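You operate a simulated robot arm through the tools that you are given. There is no shell and no other tool. Be economical: measure what you need, move in short steps, check, and stop when the job is done.

Carry out the task below with a simulated two-armed robot. There is one attempt and no reset: what you move stays moved.

## Task
Put the blue plug on the left labelled spot of the rack. Take the wide silver heatsink and leave it on the second level from the bottom of the grey shelf. Take the black reel marked "Skerrytek" and put it on top of the flat carton. Pick up the red reel with one hand, pass it to the other hand and put it on the green bench. Fetch the clear reel and set it on the low shelf of the grey table. Put the black fan from the grey table on the low shelf of the small grey table. Take the large blue board and put it on the bottom shelf of the extractor rack. Do these in any order.

The check looks at the end state, three seconds after you hand in, the way a careful person would. Anything else that was tipped, shoved, dropped, spilled or broken makes it a failure.

## Robot
Two 7-joint arms with two-finger grippers on one trunk, on a base that drives. Base frame: it is fixed to the floor where the robot stands at the start and does not move with it; the origin is under the middle of the robot, x ahead of it, y to its left, z up. Readings come in mm, degrees, newtons and seconds.
The left shoulder is at the start at [46, 162, 1105], the right one opposite. With the tool pointing down near the work surface each hand reaches from about 280 to 740 mm from the robot's upright axis, wherever it stands, measured 20 degrees to its own side. Places, roughly: black fan [-1500, 4500, 750]; black reel [-1250, 2750, 1000]; blue plug (3x2x3 cm) [700, 2300, 800]; bottom shelf of the extractor rack [2200, 3300, 400]; clear reel [-2500, 3750, 1000]; flat carton [750, 2000, 750]; green bench [-2200, 200, 800]; large blue board (23x15x4 cm) [-100, 5700, 800]; left labelled spot of the rack (17x22 cm) [-980, -2020, 700]; low shelf of the grey table [-1800, 4400, 200]; low shelf of the small grey table [-900, 2300, 300]; red reel [-2250, 4000, 1000]; second level of the grey shelf [3900, -200, 600]; wide silver heatsink (3x3x3 cm) [100, 2500, 800]. Payload 2.45 kg a hand.
Tool frame (each hand has its own): the origin (TCP) lies between the finger pads and is the grasp point; the fingertips stand 26 mm ahead of it; z points along the fingers, y is the line along which they close. Largest opening 96 mm; the body of the gripper starts 69 mm behind the TCP.
Orientation is that of the tool frame in the base frame, as [roll, pitch, yaw] about the fixed x, y, z axes, in that order (R = Rz(yaw) Ry(pitch) Rx(roll)). With the fingers straight down and closing along the base's y, the tool's x points along the base's -x, its y along +y and its z along -z.

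## Interface
- The arms move only by the tool servo_tool. It takes "left_increments", "right_increments" or both (then of equal length, played together; a hand with none holds still); each is a list of rows, each an object of numbers (a shift or turn left out is 0, a gripper value left out holds the last): "dx", "dy", "dz": the shift along the tool's x, y, z in m; "ax", "ay", "az": the turn, a rotation vector about the tool's x, y, z in degrees; "fingers": the gripper command, from -1 (shut) to 1 (fully open), values between in proportion. In form: [{"dx": .., "dy": .., "dz": .., "ax": .., "ay": .., "az": .., "fingers": ..}, ...]. A call has 1 to 8 rows; each row shifts and turns the commanded pose from where the row before left it, along the tool's axes as they then stand. A row lasts 0.2 s, in which the tool goes at most 50 mm and 8.6 degrees; a call with a longer step from one row to the next is refused whole, and so is a gripper value outside its range. Where a pose cannot be reached the arm comes as near as it can. A force on the tool above 40 N (or 10 N above the force at the start of the call, whichever is more), or a blocked arm, ends the call early, and 0.2 s more pass. The fingers move at their own pace and stop on an object; they squeeze with about 33 N. The grip force told is the motor's: it shows also when the fingers shut on nothing. Time passes only in rows, and 0.2 s behind the last, so rows that do not move let the fingers close. It gives the time, the measured TCP pose, the force on the tool (base axes), the opening and the grip force at its end, in the units of the frame above (readings bear some noise), with the torque about the TCP (base axes, N m) and any sound that the robot's microphone picked up.
- Cameras (640 x 400 px; columns grow to the right, rows downward): "scene" is now at [139.8, 2.5, 1586.6]; the picture's right is [0.07, -1.00, 0.00], its down [-0.69, -0.05, -0.72] and it looks along [0.72, 0.05, -0.70] (base axes); focal length 295 px, centre (320, 200). "left" rides on the left gripper at [82, -3, -98] in its tool frame; the picture's right is [0.04, 1.00, 0.00], its down [-0.73, 0.03, -0.68] and it looks along [-0.68, 0.03, 0.73] (tool axes); focal length 256 px, centre (320, 200). "right" rides on the right gripper at [82, 3, -98] in its tool frame; the picture's right is [-0.04, 1.00, 0.00], its down [-0.73, -0.03, -0.68] and it looks along [-0.68, -0.03, 0.73] (tool axes); focal length 256 px, centre (320, 200).
- capture(camera): a new picture of that camera. No time passes.
- move_column(by): slides the trunk up (or, below 0, down) by that many mm; the arms and the scene camera ride with it, the base frame stays. It gives what a move gives, with no picture.
- roll_base(legs): drives the robot by 1 to 6 legs, each [ahead, left, turn to the left] in mm, mm and degrees, along the robot's own axes; the way and the turn of a leg run together, so that a leg with both is an arc; at most 1500 mm and 180 degrees a leg. The arms and the cameras ride along, it lands a little off, and it stops where it bumps. It gives what a move gives.
- head_to(pan, tilt): turns the head with the scene camera to pan (to the left, within 120 degrees either way) and tilt (down, from -29 to 69), counted from straight ahead of the robot. It gives what a move gives.
- measure_at(camera, pixels): for up to 12 pixels [column, row] of the newest picture of that camera ("zoom" is the newest enlarged one), the place [x, y, z] in the base frame of the surface seen there, good to about 2 mm, but the place of the scene camera against the robot may be out by one fixed shift of up to 12 mm in any direction. No time passes.
- close_up(camera, box): a new picture of the part [left, top, right, bottom] of that camera's present view, enlarged. No time passes.
- sign_off(): hands the job in; it is judged then, once.

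Go step by step. Measure first, check grasps and placings, and put right what went wrong. The budget is 155 turns and 212 pictures, counting those below and the enlarged ones. Unless the task says otherwise, let go and move clear before handing in, and close with one line.

The tools are called after "Emit:" by a JSON object that holds its "method" and its "body". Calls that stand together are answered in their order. servo_tool: Moves the arms, as the interface text tells. Its arguments: {"type":"object","properties":{"left_increments":{"type":"array"},"right_increments":{"type":"array"}},"required":[]} The other tools are called the same way: move_column (by) slides the trunk up or down; roll_base (legs) drives the base; head_to (pan, tilt) turns the head that bears the scene camera; capture (camera) takes a picture; measure_at (camera, pixels) gives the place of the surface under pixels of a picture; close_up (camera, box) takes an enlarged picture of a part of a camera's view; sign_off () hands the job in.

At the start:

```text
time: 0.0
left_tool_pos: [563.0, 275.6, 1026.3]
left_tool_rot: [179.9, 0.0, -180.0]
left_contact_force: [-0.6, 0.1, 0.1]
left_torque: [-0.02, 0.01, -0.02]
left_opening: 96.0
left_finger_force: 0.0
right_tool_pos: [489.8, -178.5, 1064.5]
right_tool_rot: [180.0, 0.0, 180.0]
right_contact_force: [-0.3, -0.3, 0.2]
right_torque: [0.01, -0.03, -0.03]
right_opening: 96.3
right_finger_force: 0.1
trunk travel left (down, up): [-275.0, 292.0]
robot x, y, heading: [-0.2, 3.7, -0.1]
head pan, tilt: [3.8, 43.8]
```

scene: 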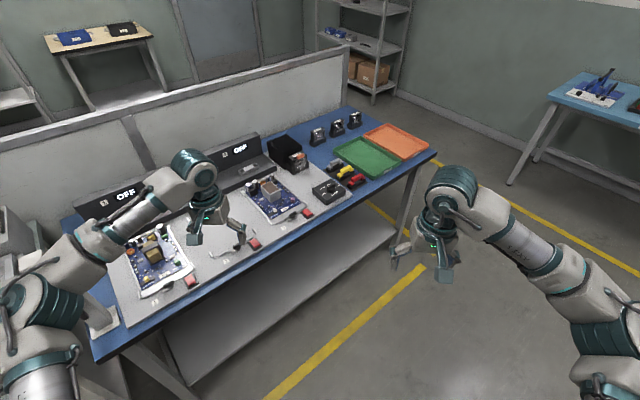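
right: 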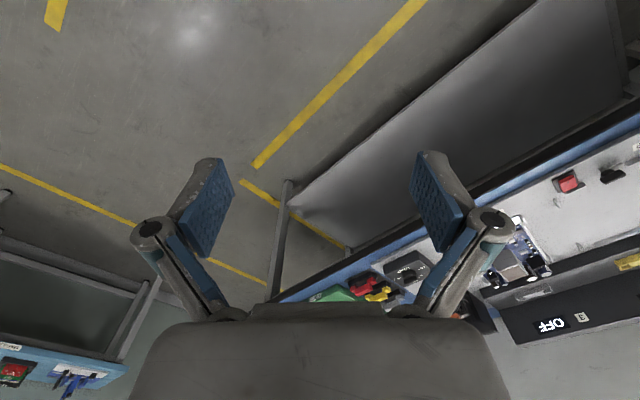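
left: 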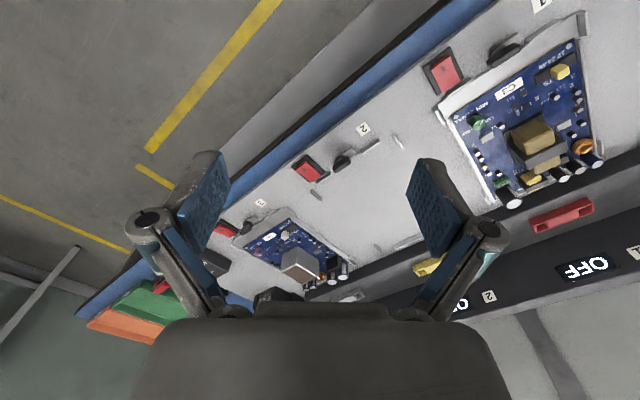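

The pictures show the robot standing at a blue bench ahead with boards on it; none of the targets are in reach. I'll turn the head left to survey the room.

Emit:
{"method": "head_to", "body": {"pan": 70, "tilt": 25}}

```text
time: 1.4
left_tool_pos: [557.9, 275.2, 1028.8]
left_tool_rot: [-180.0, 0.2, -180.0]
left_contact_force: [-0.2, 0.4, -0.4]
left_torque: [0.02, 0.0, -0.01]
left_opening: 95.9
left_finger_force: 0.0
right_tool_pos: [485.6, -178.5, 1066.3]
right_tool_rot: [180.0, 0.1, 180.0]
right_contact_force: [0.1, -0.2, -0.1]
right_torque: [-0.01, -0.02, 0.01]
right_opening: 96.1
right_finger_force: 0.1
trunk travel left (down, up): [-275.0, 292.0]
robot x, y, heading: [1.7, 1.3, 0.0]
head pan, tilt: [70.0, 25.0]
```

Emit:
{"method": "capture", "body": {"camera": "scene"}}

Emit:
{"method": "head_to", "body": {"pan": 120, "tilt": 25}}

Emit:
{"method": "capture", "body": {"camera": "scene"}}

Emit:
{"method": "head_to", "body": {"pan": -110, "tilt": 25}}

Emit:
{"method": "capture", "body": {"camera": "scene"}}

Emit:
{"method": "head_to", "body": {"pan": -10, "tilt": 15}}

Emit:
{"method": "capture", "body": {"camera": "scene"}}

```text
208 pictures are left
```

scene: 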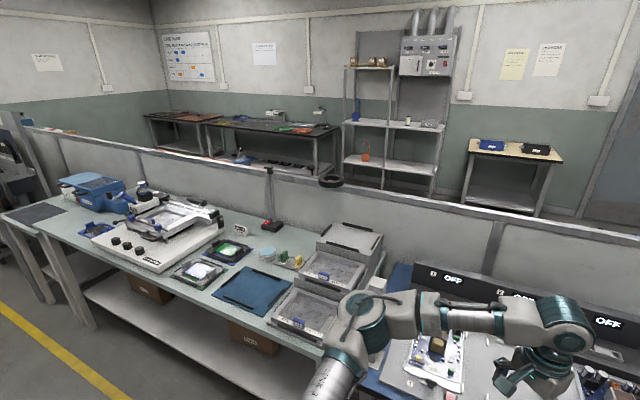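

```text
time: 2.5
left_tool_pos: [559.1, 274.9, 1030.3]
left_tool_rot: [180.0, 0.2, 179.9]
left_contact_force: [0.1, -0.6, 0.0]
left_torque: [-0.01, 0.01, -0.02]
left_opening: 95.9
left_finger_force: 0.0
right_tool_pos: [486.8, -178.4, 1066.9]
right_tool_rot: [-180.0, 0.2, 180.0]
right_contact_force: [0.7, -0.6, -0.1]
right_torque: [0.01, 0.03, -0.02]
right_opening: 95.9
right_finger_force: 0.0
trunk travel left (down, up): [-275.0, 292.0]
robot x, y, heading: [-1.7, 4.4, 0.1]
head pan, tilt: [120.0, 25.0]
```

```text
207 pictures are left
```

scene: 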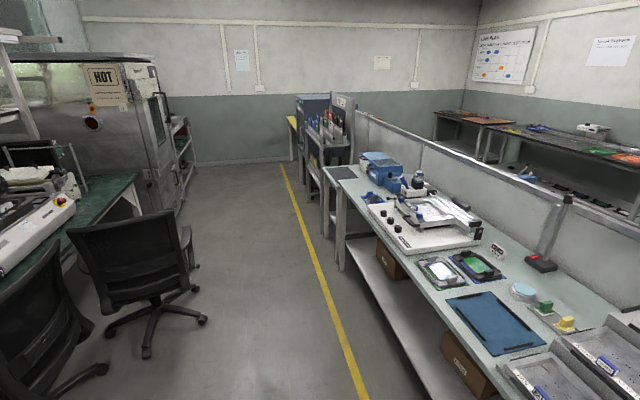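

```text
time: 5.8
left_tool_pos: [558.0, 275.2, 1030.5]
left_tool_rot: [179.9, 0.2, -180.0]
left_contact_force: [-0.1, 0.3, -0.8]
left_torque: [0.02, 0.03, -0.01]
left_opening: 95.8
left_finger_force: 0.1
right_tool_pos: [486.6, -177.9, 1065.2]
right_tool_rot: [-180.0, 0.1, 179.9]
right_contact_force: [0.3, 0.1, 0.3]
right_torque: [-0.01, 0.0, 0.03]
right_opening: 96.2
right_finger_force: 0.0
trunk travel left (down, up): [-275.0, 292.0]
robot x, y, heading: [-1.1, 2.2, 0.0]
head pan, tilt: [-110.0, 25.0]
```

```text
206 pictures are left
```

scene: 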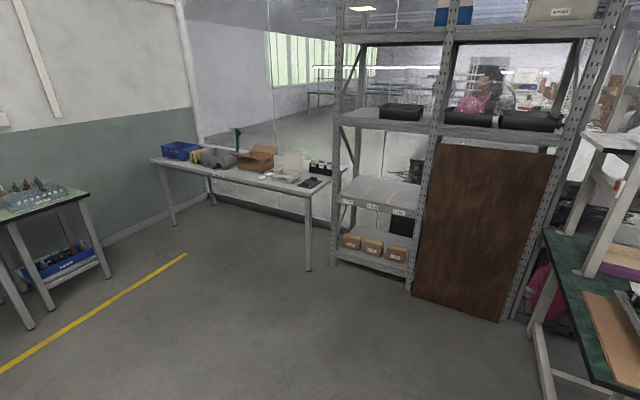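

```text
time: 7.6
left_tool_pos: [559.0, 275.6, 1029.8]
left_tool_rot: [-180.0, 0.2, -180.0]
left_contact_force: [-0.5, 0.5, 0.8]
left_torque: [-0.04, 0.01, 0.01]
left_opening: 95.9
left_finger_force: 0.0
right_tool_pos: [486.2, -178.3, 1066.6]
right_tool_rot: [180.0, 0.1, -180.0]
right_contact_force: [-0.6, -0.2, 0.1]
right_torque: [-0.01, 0.03, 0.01]
right_opening: 95.8
right_finger_force: 0.0
trunk travel left (down, up): [-275.0, 292.0]
robot x, y, heading: [-1.5, -3.6, -0.4]
head pan, tilt: [-10.0, 15.0]
```

```text
205 pictures are left
```

scene: 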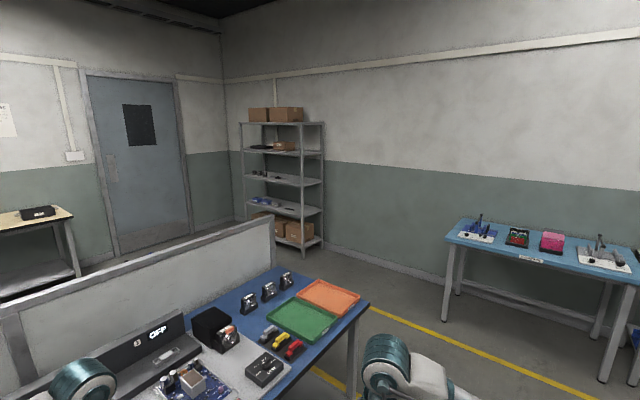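

The current picture shows the grey shelf at (285,190) and the blue bench. I'll measure reference points here, then re-capture left views and measure there too.

Emit:
{"method": "measure_at", "body": {"camera": "scene", "pixels": [[285, 211], [265, 203], [310, 214], [285, 182], [318, 243], [235, 212], [366, 300], [275, 268], [272, 220], [10, 317], [366, 330], [320, 374]]}}

Emit:
{"method": "close_up", "body": {"camera": "scene", "box": [220, 100, 340, 260]}}

Emit:
{"method": "head_to", "body": {"pan": 80, "tilt": 30}}

Emit:
{"method": "capture", "body": {"camera": "scene"}}

```text
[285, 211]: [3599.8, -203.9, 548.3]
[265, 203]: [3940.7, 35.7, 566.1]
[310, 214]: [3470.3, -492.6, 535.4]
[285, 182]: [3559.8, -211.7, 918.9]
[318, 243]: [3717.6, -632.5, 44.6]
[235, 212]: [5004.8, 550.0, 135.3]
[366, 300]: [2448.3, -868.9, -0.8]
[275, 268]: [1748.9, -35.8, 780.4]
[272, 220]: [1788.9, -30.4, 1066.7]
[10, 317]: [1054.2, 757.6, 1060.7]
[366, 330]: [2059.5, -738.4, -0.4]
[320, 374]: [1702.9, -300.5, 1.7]
```

```text
2.50 times, centred on (280, 180) of scene
```

zoom: 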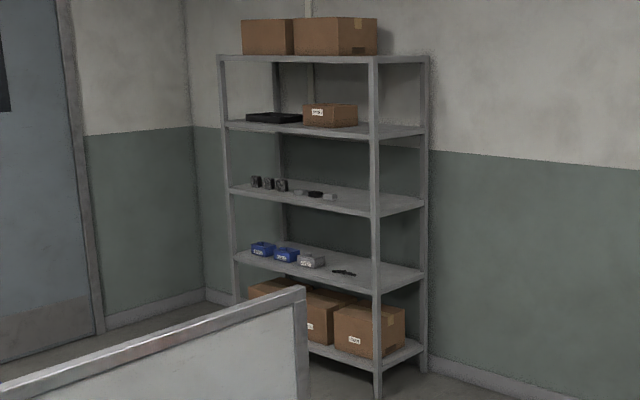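

```text
time: 9.2
left_tool_pos: [558.7, 275.4, 1029.8]
left_tool_rot: [-180.0, 0.2, -179.9]
left_contact_force: [0.4, -0.1, -0.4]
left_torque: [0.02, -0.02, 0.01]
left_opening: 95.9
left_finger_force: 0.1
right_tool_pos: [487.0, -177.6, 1066.9]
right_tool_rot: [180.0, 0.1, 180.0]
right_contact_force: [-0.6, 0.2, 0.0]
right_torque: [-0.01, 0.03, -0.01]
right_opening: 95.9
right_finger_force: 0.1
trunk travel left (down, up): [-275.0, 292.0]
robot x, y, heading: [-1.3, 3.2, 0.1]
head pan, tilt: [80.0, 30.0]
```

```text
203 pictures are left
```

scene: 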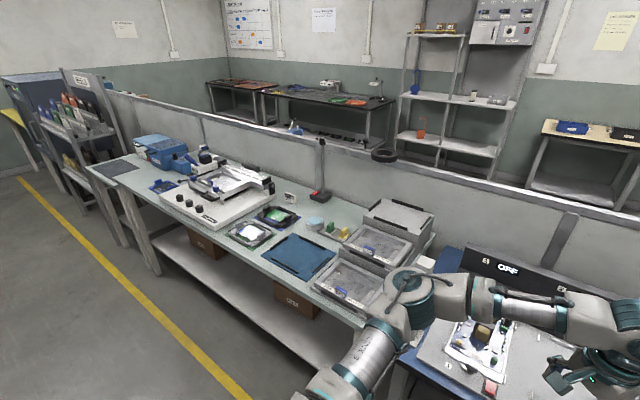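

The bench in front holds trays, a printer-jig etc.; the extractor rack stands at (455,100) behind the partition. I measure landmarks.

Emit:
{"method": "measure_at", "body": {"camera": "scene", "pixels": [[470, 145], [470, 102], [400, 136], [110, 165], [345, 300], [345, 323], [300, 255], [135, 167], [330, 230], [290, 198], [80, 150], [160, 260]]}}

Emit:
{"method": "measure_at", "body": {"camera": "scene", "pixels": [[365, 245], [400, 215], [100, 185], [70, 160], [25, 85], [15, 115], [300, 90], [240, 80], [420, 110], [60, 75], [100, 93], [590, 130]]}}

Emit:
{"method": "close_up", "body": {"camera": "scene", "box": [80, 120, 280, 245]}}

Emit:
{"method": "close_up", "body": {"camera": "scene", "box": [380, 0, 560, 180]}}

Emit:
{"method": "close_up", "body": {"camera": "scene", "box": [0, 50, 160, 180]}}

```text
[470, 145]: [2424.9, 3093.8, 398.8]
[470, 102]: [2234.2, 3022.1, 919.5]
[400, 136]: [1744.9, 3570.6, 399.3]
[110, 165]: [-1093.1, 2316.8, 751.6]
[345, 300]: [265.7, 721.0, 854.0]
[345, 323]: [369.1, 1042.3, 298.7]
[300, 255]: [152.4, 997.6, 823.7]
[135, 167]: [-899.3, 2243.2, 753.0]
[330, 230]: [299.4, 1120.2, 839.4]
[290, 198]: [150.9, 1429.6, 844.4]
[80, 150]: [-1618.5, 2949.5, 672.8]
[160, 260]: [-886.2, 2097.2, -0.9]
```

```text
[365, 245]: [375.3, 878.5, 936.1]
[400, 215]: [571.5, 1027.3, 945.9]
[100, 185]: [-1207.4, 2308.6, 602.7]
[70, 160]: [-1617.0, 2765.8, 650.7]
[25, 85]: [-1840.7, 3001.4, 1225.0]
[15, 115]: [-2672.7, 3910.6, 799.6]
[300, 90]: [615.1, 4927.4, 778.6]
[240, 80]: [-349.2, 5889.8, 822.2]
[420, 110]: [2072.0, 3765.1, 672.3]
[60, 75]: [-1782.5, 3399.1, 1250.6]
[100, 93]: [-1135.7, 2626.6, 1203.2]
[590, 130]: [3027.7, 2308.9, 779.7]
```

```text
3.20 times, centred on (180, 182) of scene
```

zoom: 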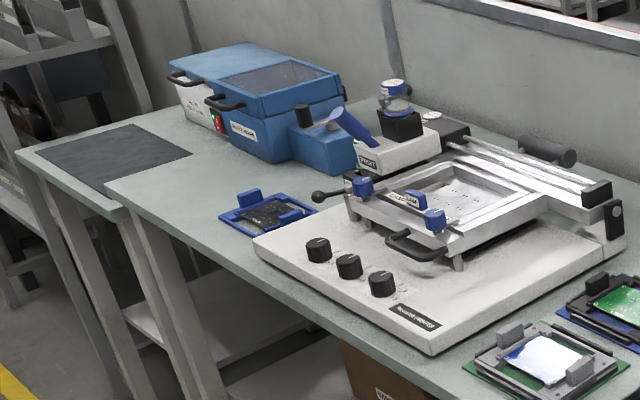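

```text
2.22 times, centred on (470, 90) of scene
```

zoom: 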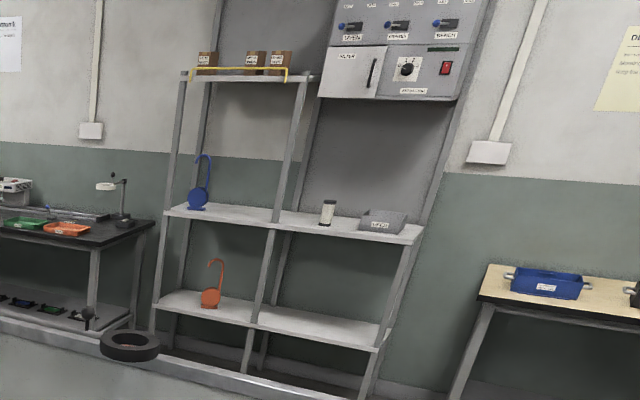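

```text
3.08 times, centred on (80, 115) of scene
```

zoom: 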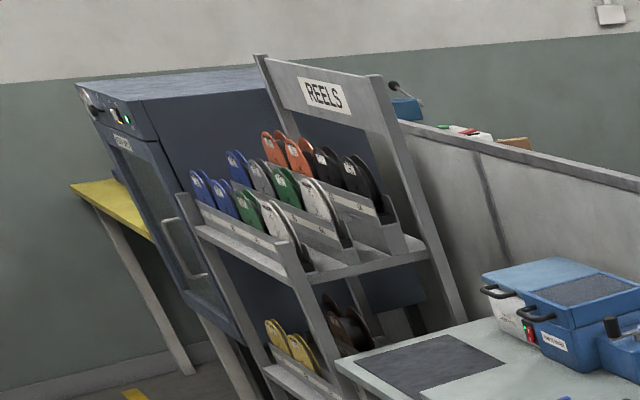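

The zoom shows a REELS rack with reels; I measure the reels at (325,165), (355,180), (295,150), (315,210), rack sides and the yellow table.

Emit:
{"method": "measure_at", "body": {"camera": "zoom", "pixels": [[325, 165], [353, 175], [295, 150], [318, 205], [275, 222], [350, 265], [260, 60], [380, 90], [95, 195], [80, 100], [560, 260], [420, 350]]}}

Emit:
{"method": "head_to", "body": {"pan": 110, "tilt": 15}}

Emit:
{"method": "capture", "body": {"camera": "scene"}}

Emit:
{"method": "close_up", "body": {"camera": "scene", "box": [0, 80, 320, 280]}}

Emit:
{"method": "close_up", "body": {"camera": "scene", "box": [340, 50, 600, 210]}}

```text
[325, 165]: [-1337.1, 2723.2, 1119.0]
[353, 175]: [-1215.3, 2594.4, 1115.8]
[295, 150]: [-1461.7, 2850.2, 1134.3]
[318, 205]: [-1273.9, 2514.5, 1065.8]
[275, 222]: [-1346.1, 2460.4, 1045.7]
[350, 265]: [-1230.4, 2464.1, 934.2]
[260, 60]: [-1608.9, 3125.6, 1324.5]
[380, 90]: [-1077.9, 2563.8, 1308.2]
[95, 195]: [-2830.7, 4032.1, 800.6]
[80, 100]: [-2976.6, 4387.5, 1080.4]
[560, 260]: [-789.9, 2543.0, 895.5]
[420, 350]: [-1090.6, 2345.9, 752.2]
```

```text
time: 10.2
left_tool_pos: [558.5, 276.6, 1029.6]
left_tool_rot: [180.0, 0.3, 180.0]
left_contact_force: [0.0, -0.2, 0.5]
left_torque: [-0.01, 0.01, -0.03]
left_opening: 95.8
left_finger_force: 0.0
right_tool_pos: [486.3, -178.3, 1066.2]
right_tool_rot: [-180.0, 0.1, 180.0]
right_contact_force: [-0.3, 0.4, 0.5]
right_torque: [0.03, -0.02, 0.03]
right_opening: 96.1
right_finger_force: 0.1
trunk travel left (down, up): [-275.0, 292.0]
robot x, y, heading: [-1.0, 3.2, 0.1]
head pan, tilt: [110.0, 15.0]
```

```text
199 pictures are left
```

scene: 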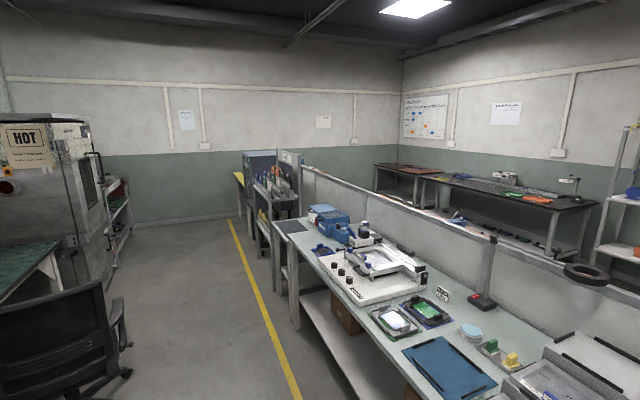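

```text
2.00 times, centred on (160, 180) of scene
```

zoom: 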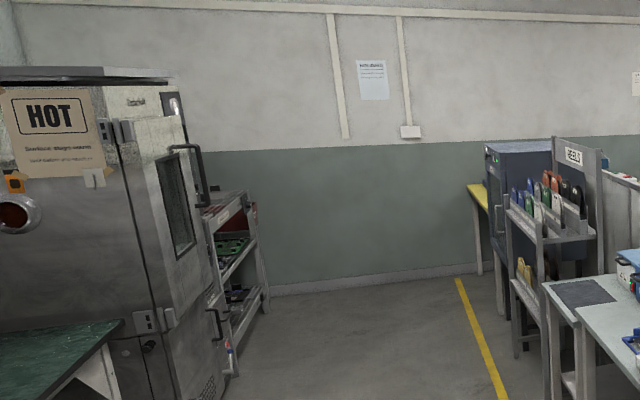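

```text
2.46 times, centred on (470, 130) of scene
```

zoom: 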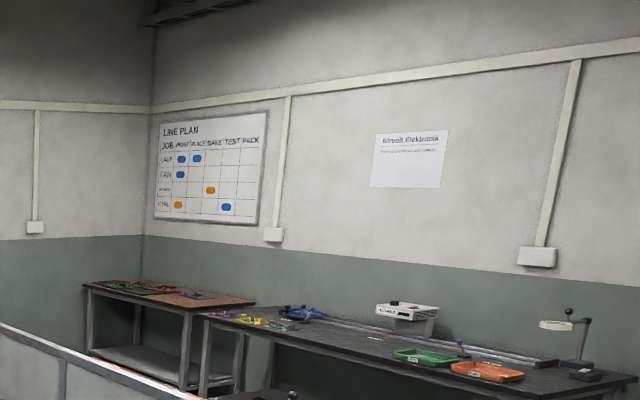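

The REELS rack reels stand around z 1050–1130 at (-1215…-1460, 2460…2850). Before driving down the aisle I measure the chair, yellow line and table legs in this picture.

Emit:
{"method": "measure_at", "body": {"camera": "scene", "pixels": [[125, 372], [60, 290], [120, 320], [240, 240], [288, 370], [278, 280], [297, 325], [240, 200], [60, 270], [20, 290], [130, 240], [262, 225]]}}

Emit:
{"method": "roll_base", "body": {"legs": [[0, 0, 127.5], [600, 0, 0]]}}

Emit:
{"method": "head_to", "body": {"pan": 0, "tilt": 25}}

Emit:
{"method": "capture", "body": {"camera": "scene"}}

```text
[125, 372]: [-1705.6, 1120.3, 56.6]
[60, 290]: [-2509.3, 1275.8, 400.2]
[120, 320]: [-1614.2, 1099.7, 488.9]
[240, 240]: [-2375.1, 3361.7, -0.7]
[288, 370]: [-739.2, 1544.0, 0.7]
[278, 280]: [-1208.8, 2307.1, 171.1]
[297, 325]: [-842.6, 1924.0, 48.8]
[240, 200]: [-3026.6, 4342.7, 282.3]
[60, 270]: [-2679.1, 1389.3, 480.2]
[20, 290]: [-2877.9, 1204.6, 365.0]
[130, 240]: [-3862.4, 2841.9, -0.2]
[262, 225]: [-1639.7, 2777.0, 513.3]
```

```text
time: 18.9
left_tool_pos: [-922.4, 752.6, 1029.9]
left_tool_rot: [-180.0, 0.2, -52.6]
left_contact_force: [0.0, -0.7, 0.1]
left_torque: [0.0, 0.05, 0.0]
left_opening: 95.9
left_finger_force: 0.1
right_tool_pos: [-518.6, 970.0, 1066.1]
right_tool_rot: [180.0, 0.1, -52.7]
right_contact_force: [0.2, 0.1, -0.4]
right_torque: [0.01, -0.02, 0.02]
right_opening: 96.1
right_finger_force: 0.1
trunk travel left (down, up): [-275.0, 292.0]
robot x, y, heading: [-364.6, 474.5, 127.5]
head pan, tilt: [110.0, 15.0]
```

```text
time: 20.8
left_tool_pos: [-920.7, 750.7, 1031.1]
left_tool_rot: [180.0, 0.4, -52.4]
left_contact_force: [0.0, -0.7, -0.3]
left_torque: [0.02, -0.01, 0.0]
left_opening: 96.1
left_finger_force: 0.0
right_tool_pos: [-515.6, 967.9, 1068.3]
right_tool_rot: [180.0, 0.3, -52.8]
right_contact_force: [0.4, -0.1, 0.3]
right_torque: [-0.03, 0.02, -0.05]
right_opening: 96.0
right_finger_force: 0.0
trunk travel left (down, up): [-275.0, 292.0]
robot x, y, heading: [-364.7, 475.6, 127.7]
head pan, tilt: [0.0, 25.0]
```

```text
196 pictures are left
```

scene: 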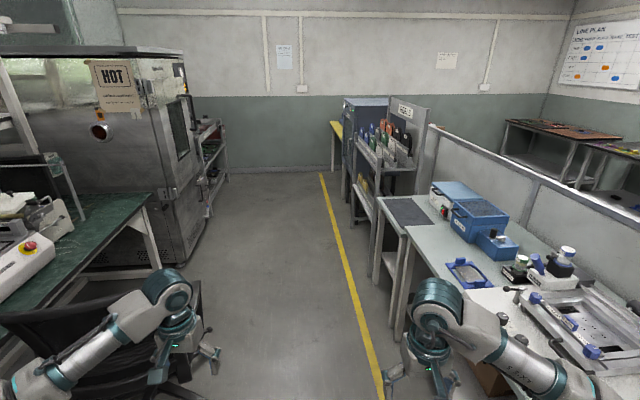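

The aisle ahead is free (yellow line (345,270)), chair at lower left (90,340). I drive along it, keeping right of the chair, and turn to face the REELS rack from a distance.

Emit:
{"method": "roll_base", "body": {"legs": [[500, -150, 0], [1000, 0, 0], [838, 397, 0], [0, 0, -85.6]]}}

Emit:
{"method": "head_to", "body": {"pan": 0, "tilt": 30}}

Emit:
{"method": "capture", "body": {"camera": "scene"}}

Emit:
{"method": "close_up", "body": {"camera": "scene", "box": [220, 60, 460, 260]}}

```text
time: 36.7
left_tool_pos: [-1738.9, 2761.4, 1031.7]
left_tool_rot: [179.9, 0.5, -138.8]
left_contact_force: [-0.4, -0.5, 0.1]
left_torque: [-0.02, 0.02, 0.02]
left_opening: 95.7
left_finger_force: 0.1
right_tool_pos: [-1495.6, 2370.9, 1068.4]
right_tool_rot: [-180.0, 0.3, -139.0]
right_contact_force: [-0.4, -0.7, 0.3]
right_torque: [0.01, -0.01, 0.0]
right_opening: 95.7
right_finger_force: 0.2
trunk travel left (down, up): [-275.0, 292.0]
robot x, y, heading: [-1972.5, 2191.4, 40.9]
head pan, tilt: [0.0, 25.0]
```

```text
time: 37.4
left_tool_pos: [-1741.9, 2760.5, 1033.4]
left_tool_rot: [-179.9, 0.6, -138.9]
left_contact_force: [-0.4, -0.1, -0.4]
left_torque: [-0.01, 0.01, 0.0]
left_opening: 96.1
left_finger_force: 0.0
right_tool_pos: [-1497.9, 2370.0, 1069.7]
right_tool_rot: [180.0, 0.6, -139.0]
right_contact_force: [0.5, -0.2, -0.7]
right_torque: [0.0, 0.04, 0.0]
right_opening: 96.1
right_finger_force: 0.0
trunk travel left (down, up): [-275.0, 292.0]
robot x, y, heading: [-1975.0, 2190.4, 41.1]
head pan, tilt: [0.0, 30.0]
```

```text
195 pictures are left
```

scene: 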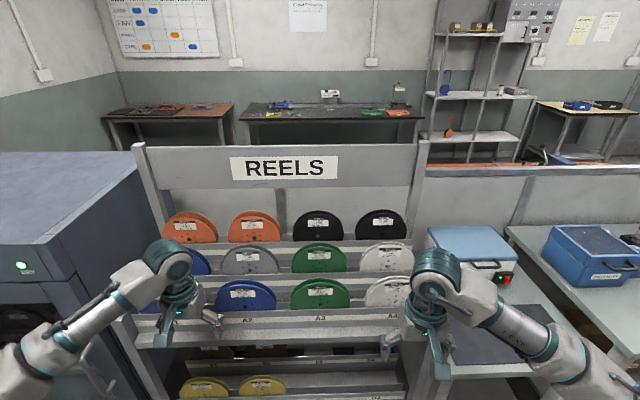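

```text
2.00 times, centred on (340, 160) of scene
```

zoom: 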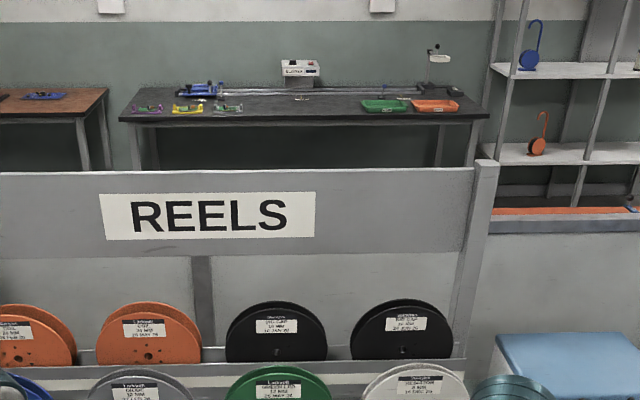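

Two black reels at (318,225) and (381,223). I zoom on their labels and measure geometry.

Emit:
{"method": "close_up", "body": {"camera": "scene", "box": [290, 200, 410, 250]}}

Emit:
{"method": "close_up", "body": {"camera": "scene", "box": [150, 200, 290, 250]}}

Emit:
{"method": "measure_at", "body": {"camera": "scene", "pixels": [[318, 232], [318, 211], [318, 213], [381, 232], [381, 211], [296, 238], [341, 238], [320, 243], [320, 247], [320, 262], [252, 213], [400, 180]]}}

Emit:
{"method": "measure_at", "body": {"camera": "scene", "pixels": [[280, 146], [345, 238], [350, 245], [60, 180], [200, 180], [500, 190], [390, 245], [386, 252], [386, 276], [330, 195], [470, 355], [480, 340]]}}

```text
5.33 times, centred on (350, 225) of scene
```

zoom: 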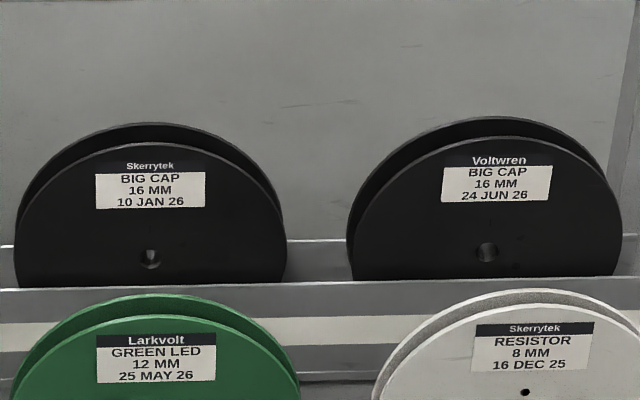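

```text
4.57 times, centred on (220, 225) of scene
```

zoom: 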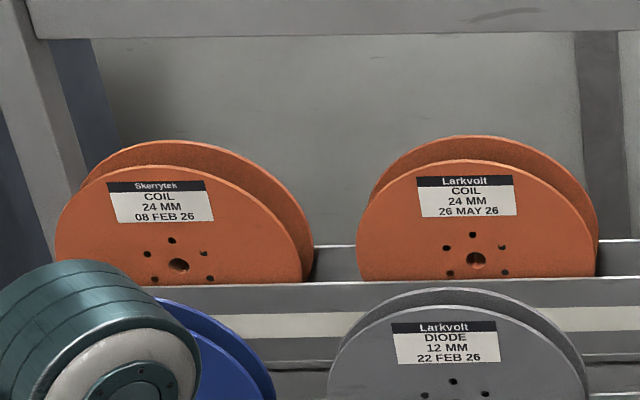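

```text
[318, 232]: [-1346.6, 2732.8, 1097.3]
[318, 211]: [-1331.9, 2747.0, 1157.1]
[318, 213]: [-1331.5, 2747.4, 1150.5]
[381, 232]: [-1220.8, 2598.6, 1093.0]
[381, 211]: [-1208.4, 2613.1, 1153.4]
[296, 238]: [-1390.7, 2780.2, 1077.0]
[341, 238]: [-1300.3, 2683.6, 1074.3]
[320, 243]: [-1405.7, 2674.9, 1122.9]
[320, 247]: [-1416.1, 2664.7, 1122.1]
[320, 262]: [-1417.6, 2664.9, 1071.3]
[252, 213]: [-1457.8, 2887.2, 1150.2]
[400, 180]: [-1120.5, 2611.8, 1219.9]
```

```text
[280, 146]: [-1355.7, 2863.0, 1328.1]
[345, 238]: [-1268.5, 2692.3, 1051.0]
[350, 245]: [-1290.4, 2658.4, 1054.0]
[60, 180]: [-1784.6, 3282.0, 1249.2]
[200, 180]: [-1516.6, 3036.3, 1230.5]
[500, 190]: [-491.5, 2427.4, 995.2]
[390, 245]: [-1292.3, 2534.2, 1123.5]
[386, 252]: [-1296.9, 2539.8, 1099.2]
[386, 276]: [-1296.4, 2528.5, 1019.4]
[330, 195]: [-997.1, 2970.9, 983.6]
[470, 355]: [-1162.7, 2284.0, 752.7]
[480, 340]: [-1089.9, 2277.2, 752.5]
```

The left black reel reads "Skerrytek" (zoom (150,167)); it stands facing me, about 21 mm thick, top z≈1157 at (-1340,2740). I raise the trunk, turn the left hand 90° so it closes front-to-back, then drive up.

Emit:
{"method": "move_column", "body": {"by": 200}}

Emit:
{"method": "servo_tool", "body": {"left_increments": [{"az": 8.5}, {"az": 8.5}, {"az": 8.5}, {"az": 8.5}, {"az": 8.5}, {"az": 8.5}, {"az": 8.5}, {"az": 8.5}]}}

Emit:
{"method": "servo_tool", "body": {"left_increments": [{"az": 8.5}, {"az": 8.5}, {"az": 5, "fingers": 0.3}, {}, {}]}}

Emit:
{"method": "roll_base", "body": {"legs": [[0, -215, 1], [281, 0, 0]]}}

Emit:
{"method": "capture", "body": {"camera": "scene"}}

Emit:
{"method": "capture", "body": {"camera": "left"}}

```text
time: 39.5
left_tool_pos: [-1741.7, 2759.8, 1233.6]
left_tool_rot: [-180.0, 0.6, -138.9]
left_contact_force: [-0.7, 0.0, -0.3]
left_torque: [-0.01, 0.01, 0.01]
left_opening: 96.0
left_finger_force: 0.1
right_tool_pos: [-1497.5, 2370.3, 1270.2]
right_tool_rot: [-179.9, 0.5, -139.0]
right_contact_force: [0.5, -0.9, 0.6]
right_torque: [-0.02, -0.02, 0.0]
right_opening: 96.1
right_finger_force: 0.1
trunk travel left (down, up): [-475.0, 92.0]
robot x, y, heading: [-1974.6, 2187.3, 41.0]
head pan, tilt: [0.0, 30.0]
```

```text
time: 41.3
left_tool_pos: [-1740.7, 2759.8, 1233.8]
left_tool_rot: [179.5, 0.2, 152.9]
left_contact_force: [-0.2, 0.6, 0.5]
left_torque: [-0.02, -0.01, 0.01]
left_opening: 95.8
left_finger_force: 0.0
right_tool_pos: [-1499.2, 2369.3, 1270.4]
right_tool_rot: [179.9, 0.6, -139.0]
right_contact_force: [-0.1, -0.4, -0.2]
right_torque: [-0.01, 0.0, 0.01]
right_opening: 96.0
right_finger_force: 0.2
trunk travel left (down, up): [-475.0, 92.0]
robot x, y, heading: [-1979.9, 2192.8, 41.0]
head pan, tilt: [0.0, 30.0]
```

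```text
time: 42.5
left_tool_pos: [-1741.2, 2760.4, 1233.8]
left_tool_rot: [179.3, 0.0, 131.0]
left_contact_force: [0.7, -0.3, -0.2]
left_torque: [0.01, -0.01, 0.02]
left_opening: 62.6
left_finger_force: 0.0
right_tool_pos: [-1498.1, 2369.1, 1271.3]
right_tool_rot: [-180.0, 0.6, -139.1]
right_contact_force: [0.5, -0.3, -0.6]
right_torque: [0.0, 0.02, 0.02]
right_opening: 96.1
right_finger_force: 0.1
trunk travel left (down, up): [-475.0, 92.0]
robot x, y, heading: [-1978.6, 2188.5, 41.3]
head pan, tilt: [0.0, 30.0]
```

```text
time: 45.8
left_tool_pos: [-1407.0, 2799.7, 1232.6]
left_tool_rot: [179.2, 0.5, 132.2]
left_contact_force: [-0.9, 0.1, 0.2]
left_torque: [-0.04, -0.03, -0.01]
left_opening: 62.3
left_finger_force: 0.1
right_tool_pos: [-1157.2, 2414.1, 1272.0]
right_tool_rot: [-179.6, 0.7, -137.9]
right_contact_force: [-0.9, 0.6, 0.3]
right_torque: [-0.02, -0.04, 0.03]
right_opening: 95.7
right_finger_force: 0.1
trunk travel left (down, up): [-475.0, 92.0]
robot x, y, heading: [-1624.5, 2220.8, 42.1]
head pan, tilt: [0.0, 30.0]
```

```text
191 pictures are left
```

scene: 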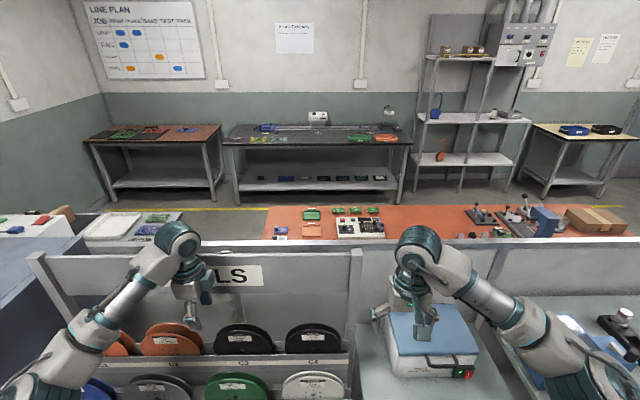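

```text
190 pictures are left
```

left: 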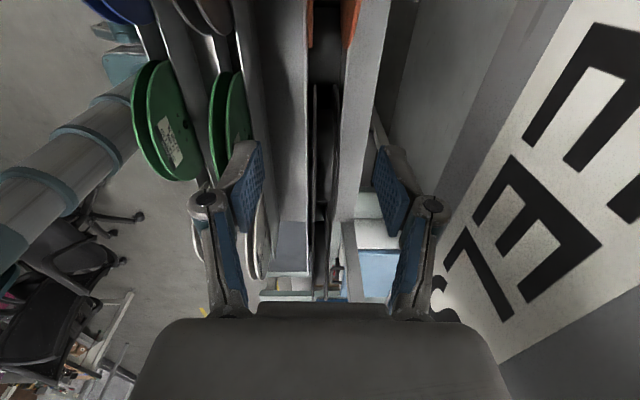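

The left camera looks right down on the black reels (columns 315–335). I measure the flanges and neighbours there.

Emit:
{"method": "measure_at", "body": {"camera": "left", "pixels": [[316, 120], [333, 120], [316, 160], [333, 160], [316, 90], [334, 95], [360, 150], [290, 150], [334, 190], [317, 190], [440, 210], [350, 40]]}}

Emit:
{"method": "close_up", "body": {"camera": "left", "box": [240, 40, 420, 240]}}

```text
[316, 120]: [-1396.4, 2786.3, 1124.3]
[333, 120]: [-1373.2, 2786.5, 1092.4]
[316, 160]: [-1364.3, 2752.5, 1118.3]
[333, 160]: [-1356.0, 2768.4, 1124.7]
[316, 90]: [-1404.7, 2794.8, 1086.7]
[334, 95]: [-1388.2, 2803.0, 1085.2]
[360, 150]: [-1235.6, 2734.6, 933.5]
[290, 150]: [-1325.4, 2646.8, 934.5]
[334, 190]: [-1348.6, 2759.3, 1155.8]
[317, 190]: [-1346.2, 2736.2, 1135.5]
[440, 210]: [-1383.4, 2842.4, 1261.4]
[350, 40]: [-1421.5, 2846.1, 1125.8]
```

```text
2.00 times, centred on (330, 140) of left
```

zoom: 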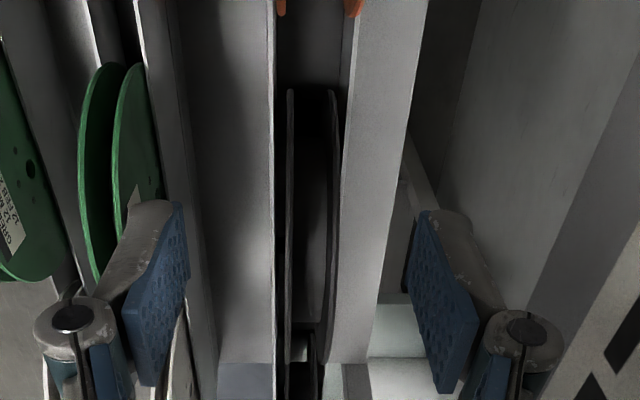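

Reel centre is at about c=836 along the rack normal; the header board is close behind the gripper body, so I measure the board's face and edges before moving.

Emit:
{"method": "measure_at", "body": {"camera": "left", "pixels": [[580, 100], [500, 180], [455, 260], [500, 100], [530, 30], [460, 140], [430, 100], [410, 60], [600, 250], [560, 330]]}}

Emit:
{"method": "measure_at", "body": {"camera": "scene", "pixels": [[300, 258], [300, 272], [300, 287], [300, 300], [320, 340], [150, 265], [300, 255]]}}

```text
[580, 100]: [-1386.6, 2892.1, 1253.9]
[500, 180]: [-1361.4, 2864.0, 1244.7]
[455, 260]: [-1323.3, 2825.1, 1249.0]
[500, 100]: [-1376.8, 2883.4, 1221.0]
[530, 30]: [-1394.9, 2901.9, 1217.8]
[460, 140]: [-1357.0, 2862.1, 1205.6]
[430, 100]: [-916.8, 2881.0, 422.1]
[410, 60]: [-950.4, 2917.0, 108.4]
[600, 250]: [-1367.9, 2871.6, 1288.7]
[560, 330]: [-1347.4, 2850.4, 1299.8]
```

```text
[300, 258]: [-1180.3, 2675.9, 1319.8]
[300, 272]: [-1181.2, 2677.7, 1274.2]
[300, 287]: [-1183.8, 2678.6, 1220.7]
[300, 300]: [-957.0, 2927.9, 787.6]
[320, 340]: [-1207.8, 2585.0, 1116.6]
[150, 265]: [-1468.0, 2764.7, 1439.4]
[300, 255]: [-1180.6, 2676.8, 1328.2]
```

Board face is at c≈905, giving ~20 mm clearance to the gripper body. I shift over the reel (-86 mm along tool x, +8 mm y) and descend to z≈1130.

Emit:
{"method": "servo_tool", "body": {"left_increments": [{"dx": -0.043, "dy": 0.004}, {"dx": -0.043, "dy": 0.004}, {}, {"dz": 0.04}, {"dz": 0.04}, {}]}}

Emit:
{"method": "capture", "body": {"camera": "left"}}

```text
time: 47.2
left_tool_pos: [-1338.0, 2735.5, 1155.5]
left_tool_rot: [179.1, 0.2, 131.9]
left_contact_force: [0.1, 0.3, 0.9]
left_torque: [0.01, 0.0, -0.02]
left_opening: 62.3
left_finger_force: 0.1
right_tool_pos: [-1154.2, 2407.3, 1272.8]
right_tool_rot: [-179.8, 0.9, -137.9]
right_contact_force: [0.8, -0.3, -0.7]
right_torque: [0.0, -0.02, 0.03]
right_opening: 96.2
right_finger_force: 0.1
trunk travel left (down, up): [-475.0, 92.0]
robot x, y, heading: [-1621.4, 2218.1, 42.3]
head pan, tilt: [0.0, 30.0]
```

```text
188 pictures are left
```

left: 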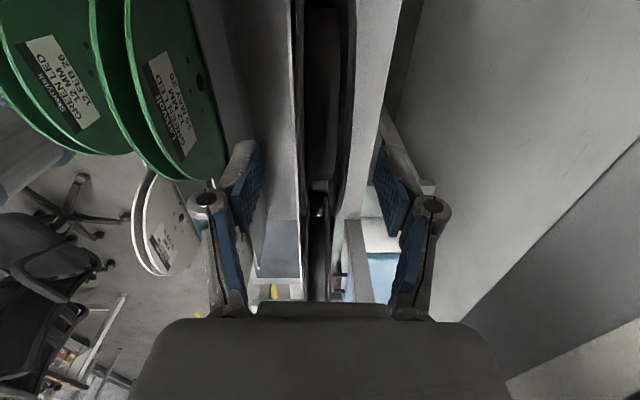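

The reel lies midway between the fingers. I check the height of grey walls at (280,150) and (370,150) before going lower.

Emit:
{"method": "measure_at", "body": {"camera": "left", "pixels": [[293, 130], [280, 150], [270, 230], [353, 100], [375, 100], [365, 160], [300, 60], [345, 60], [335, 150], [322, 200]]}}

```text
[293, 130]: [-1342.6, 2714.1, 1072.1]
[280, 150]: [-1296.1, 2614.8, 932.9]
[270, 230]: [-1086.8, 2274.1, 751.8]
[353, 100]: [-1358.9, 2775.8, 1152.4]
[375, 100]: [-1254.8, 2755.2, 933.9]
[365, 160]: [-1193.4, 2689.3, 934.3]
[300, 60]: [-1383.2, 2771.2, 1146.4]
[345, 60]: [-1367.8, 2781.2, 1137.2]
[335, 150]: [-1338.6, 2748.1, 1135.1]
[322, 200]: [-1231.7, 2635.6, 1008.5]
```

Front lip tops at z 1072, well below where the tips will be. I descend 25 mm, close, then lift a little to check.

Emit:
{"method": "servo_tool", "body": {"left_increments": [{"dz": 0.027}, {}, {"fingers": -1}, {}, {}, {"dz": -0.02}, {"dz": -0.02}]}}

Emit:
{"method": "capture", "body": {"camera": "left"}}

```text
time: 48.8
left_tool_pos: [-1349.9, 2747.1, 1165.9]
left_tool_rot: [179.3, 0.8, 132.2]
left_contact_force: [0.2, -0.2, -0.5]
left_torque: [-0.02, -0.01, 0.04]
left_opening: 22.4
left_finger_force: 32.9
right_tool_pos: [-1165.1, 2420.3, 1274.5]
right_tool_rot: [-179.2, 0.8, -137.9]
right_contact_force: [0.1, 0.3, -0.3]
right_torque: [0.02, -0.03, -0.01]
right_opening: 95.9
right_finger_force: 0.0
trunk travel left (down, up): [-475.0, 92.0]
robot x, y, heading: [-1626.3, 2221.3, 42.3]
head pan, tilt: [0.0, 30.0]
```

```text
187 pictures are left
```

left: 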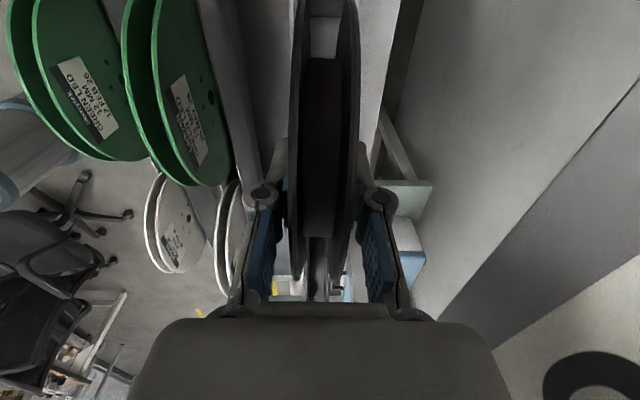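

Reel gripped (opening 22.4, grip 33 N). I lift it clear of all rows and back the base off.

Emit:
{"method": "servo_tool", "body": {"left_increments": [{"dz": -0.04}, {"dz": -0.04}, {}]}}

Emit:
{"method": "move_column", "body": {"by": 85}}

Emit:
{"method": "roll_base", "body": {"legs": [[-450, 0, 0]]}}

Emit:
{"method": "capture", "body": {"camera": "scene"}}

```text
time: 49.6
left_tool_pos: [-1344.0, 2738.9, 1248.4]
left_tool_rot: [179.3, 0.4, 132.2]
left_contact_force: [0.2, -0.7, -2.3]
left_torque: [-0.02, 0.0, 0.02]
left_opening: 22.6
left_finger_force: 32.6
right_tool_pos: [-1157.9, 2412.5, 1272.9]
right_tool_rot: [-179.7, 0.7, -137.8]
right_contact_force: [0.5, -0.7, -0.4]
right_torque: [-0.02, 0.02, -0.02]
right_opening: 96.1
right_finger_force: 0.1
trunk travel left (down, up): [-475.0, 92.0]
robot x, y, heading: [-1625.4, 2219.1, 42.1]
head pan, tilt: [0.0, 30.0]
```

```text
time: 50.8
left_tool_pos: [-1350.7, 2748.3, 1331.4]
left_tool_rot: [179.3, 0.8, 132.2]
left_contact_force: [-0.3, -0.1, -1.4]
left_torque: [-0.02, 0.01, -0.01]
left_opening: 22.2
left_finger_force: 33.1
right_tool_pos: [-1164.1, 2420.6, 1358.6]
right_tool_rot: [-179.2, 0.8, -137.9]
right_contact_force: [0.6, 0.0, 0.5]
right_torque: [-0.01, 0.01, 0.02]
right_opening: 96.1
right_finger_force: 0.1
trunk travel left (down, up): [-560.0, 7.0]
robot x, y, heading: [-1622.3, 2222.1, 41.9]
head pan, tilt: [0.0, 30.0]
```

```text
time: 53.5
left_tool_pos: [-1675.8, 2437.5, 1331.7]
left_tool_rot: [179.3, 0.2, 132.3]
left_contact_force: [-0.4, 0.2, -1.3]
left_torque: [0.03, -0.01, 0.0]
left_opening: 22.6
left_finger_force: 32.9
right_tool_pos: [-1489.3, 2110.0, 1356.9]
right_tool_rot: [-179.8, 0.7, -137.6]
right_contact_force: [-0.3, 0.2, 0.9]
right_torque: [0.0, 0.0, -0.01]
right_opening: 96.1
right_finger_force: 0.0
trunk travel left (down, up): [-560.0, 7.0]
robot x, y, heading: [-1961.1, 1918.8, 42.2]
head pan, tilt: [0.0, 30.0]
```

```text
186 pictures are left
```

scene: 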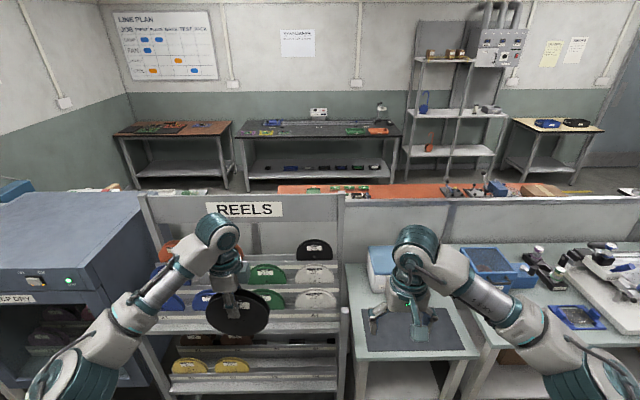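

Reel is held hanging from the left hand. I look left to see whether there is a way round the left end past the oven.

Emit:
{"method": "head_to", "body": {"pan": 50, "tilt": 25}}

Emit:
{"method": "capture", "body": {"camera": "scene"}}

```text
time: 54.7
left_tool_pos: [-1692.8, 2444.2, 1333.7]
left_tool_rot: [179.1, 0.8, 132.4]
left_contact_force: [0.0, -0.2, -1.8]
left_torque: [-0.06, 0.01, -0.01]
left_opening: 22.3
left_finger_force: 33.2
right_tool_pos: [-1506.0, 2118.2, 1362.2]
right_tool_rot: [-179.2, 0.9, -137.4]
right_contact_force: [-0.5, 0.0, 0.3]
right_torque: [-0.03, -0.02, 0.02]
right_opening: 96.2
right_finger_force: 0.1
trunk travel left (down, up): [-560.0, 7.0]
robot x, y, heading: [-1960.8, 1920.0, 42.2]
head pan, tilt: [50.0, 25.0]
```

```text
185 pictures are left
```

scene: 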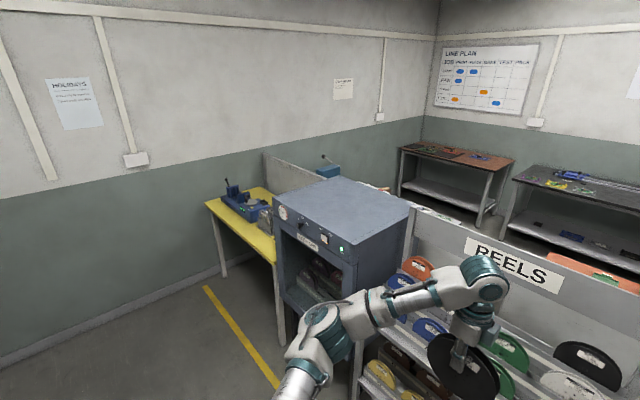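

Partition seems to end near (265,165) beyond the yellow table. I measure it, the wall, the yellow table and look into the cabinet.

Emit:
{"method": "measure_at", "body": {"camera": "scene", "pixels": [[266, 157], [310, 170], [266, 185], [222, 276], [208, 204], [260, 190], [240, 205], [280, 340], [330, 165], [240, 120], [280, 225], [400, 245]]}}

Emit:
{"method": "close_up", "body": {"camera": "scene", "box": [190, 130, 430, 330]}}

```text
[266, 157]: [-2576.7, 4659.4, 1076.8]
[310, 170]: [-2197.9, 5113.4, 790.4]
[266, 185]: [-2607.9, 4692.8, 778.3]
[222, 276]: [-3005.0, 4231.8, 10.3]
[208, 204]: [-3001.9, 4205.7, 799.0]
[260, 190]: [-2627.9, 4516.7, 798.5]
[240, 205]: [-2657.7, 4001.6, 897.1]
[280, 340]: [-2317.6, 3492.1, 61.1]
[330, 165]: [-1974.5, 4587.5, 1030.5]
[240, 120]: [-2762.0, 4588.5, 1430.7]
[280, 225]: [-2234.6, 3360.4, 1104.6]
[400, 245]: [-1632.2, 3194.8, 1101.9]
```

```text
2.00 times, centred on (310, 230) of scene
```

zoom: 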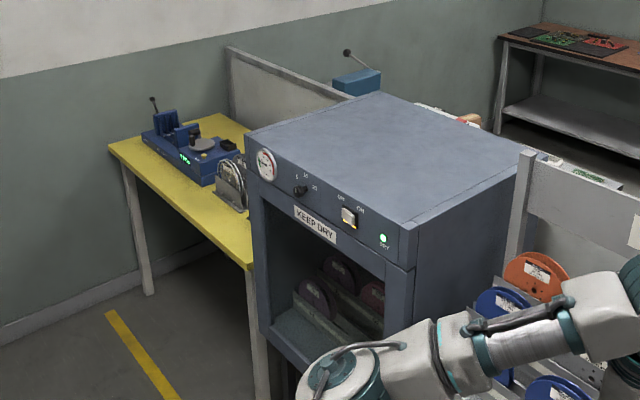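

There's a reel stand on the yellow table (zoom (230,185)), matching the clear/red reel places. I slide left along the aisle to face the yellow table.

Emit:
{"method": "roll_base", "body": {"legs": [[0, 1400, 0], [50, 250, 0]]}}

Emit:
{"method": "head_to", "body": {"pan": 0, "tilt": 40}}

Emit:
{"method": "capture", "body": {"camera": "scene"}}

Emit:
{"method": "close_up", "body": {"camera": "scene", "box": [160, 100, 480, 300]}}

```text
time: 63.1
left_tool_pos: [-2744.5, 3682.3, 1337.4]
left_tool_rot: [179.0, -0.2, 132.1]
left_contact_force: [0.6, 0.8, -0.6]
left_torque: [-0.01, 0.0, 0.0]
left_opening: 22.2
left_finger_force: 33.2
right_tool_pos: [-2558.7, 3354.5, 1358.7]
right_tool_rot: [179.9, 1.0, -137.8]
right_contact_force: [-0.5, 0.5, 0.3]
right_torque: [-0.01, 0.03, 0.02]
right_opening: 95.9
right_finger_force: 0.1
trunk travel left (down, up): [-560.0, 7.0]
robot x, y, heading: [-3027.6, 3175.6, 42.1]
head pan, tilt: [50.0, 25.0]
```

```text
time: 64.3
left_tool_pos: [-2756.9, 3690.8, 1337.2]
left_tool_rot: [178.9, 0.3, 132.1]
left_contact_force: [-0.3, -0.1, -0.7]
left_torque: [-0.01, 0.02, -0.02]
left_opening: 22.4
left_finger_force: 32.7
right_tool_pos: [-2570.9, 3362.7, 1361.4]
right_tool_rot: [-179.5, 1.0, -137.8]
right_contact_force: [-0.2, 0.2, 0.5]
right_torque: [0.0, -0.01, -0.01]
right_opening: 95.8
right_finger_force: 0.1
trunk travel left (down, up): [-560.0, 7.0]
robot x, y, heading: [-3028.4, 3178.0, 41.8]
head pan, tilt: [0.0, 40.0]
```

```text
183 pictures are left
```

scene: 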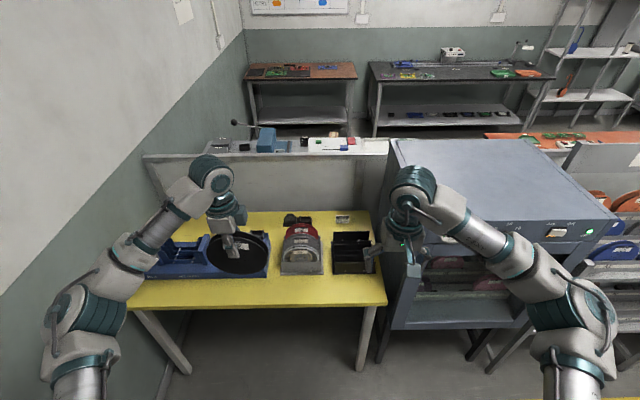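

```text
2.00 times, centred on (320, 200) of scene
```

zoom: 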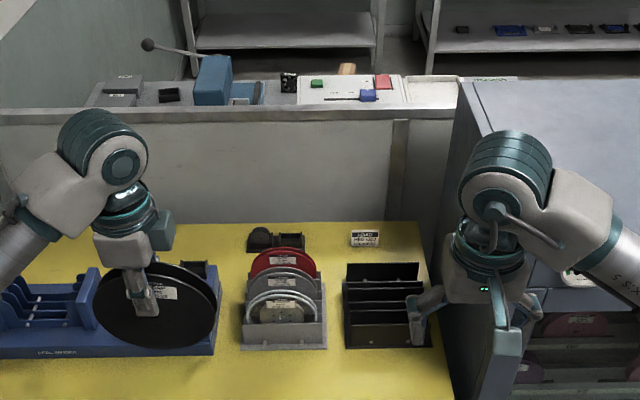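

A small grey stand on the yellow table holds clear (front), grey (middle) and red (back) reels. I measure them.

Emit:
{"method": "measure_at", "body": {"camera": "zoom", "pixels": [[283, 296], [283, 303], [255, 318], [311, 318], [283, 335], [283, 345], [282, 250], [282, 260], [282, 277], [250, 345], [322, 340], [300, 370]]}}

Emit:
{"method": "close_up", "body": {"camera": "scene", "box": [270, 205, 350, 280]}}

```text
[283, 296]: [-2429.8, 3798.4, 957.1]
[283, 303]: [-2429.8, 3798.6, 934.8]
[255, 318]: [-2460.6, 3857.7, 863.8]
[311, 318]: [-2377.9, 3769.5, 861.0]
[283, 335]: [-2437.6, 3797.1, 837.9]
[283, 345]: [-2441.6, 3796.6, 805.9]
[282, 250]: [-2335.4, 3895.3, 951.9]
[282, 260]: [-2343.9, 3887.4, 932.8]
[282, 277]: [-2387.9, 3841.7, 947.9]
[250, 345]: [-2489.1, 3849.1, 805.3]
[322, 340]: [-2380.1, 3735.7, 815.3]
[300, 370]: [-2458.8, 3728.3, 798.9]
```

```text
5.33 times, centred on (310, 242) of scene
```

zoom: 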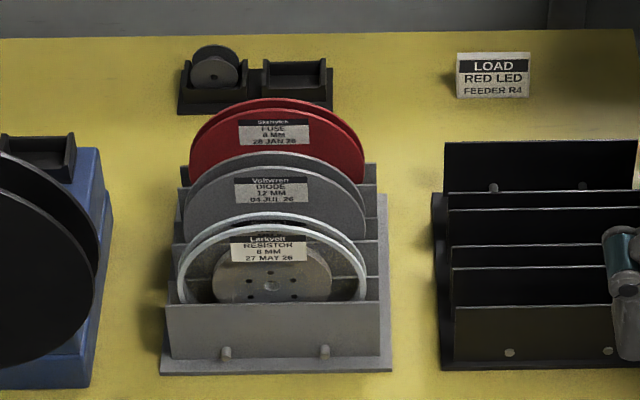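

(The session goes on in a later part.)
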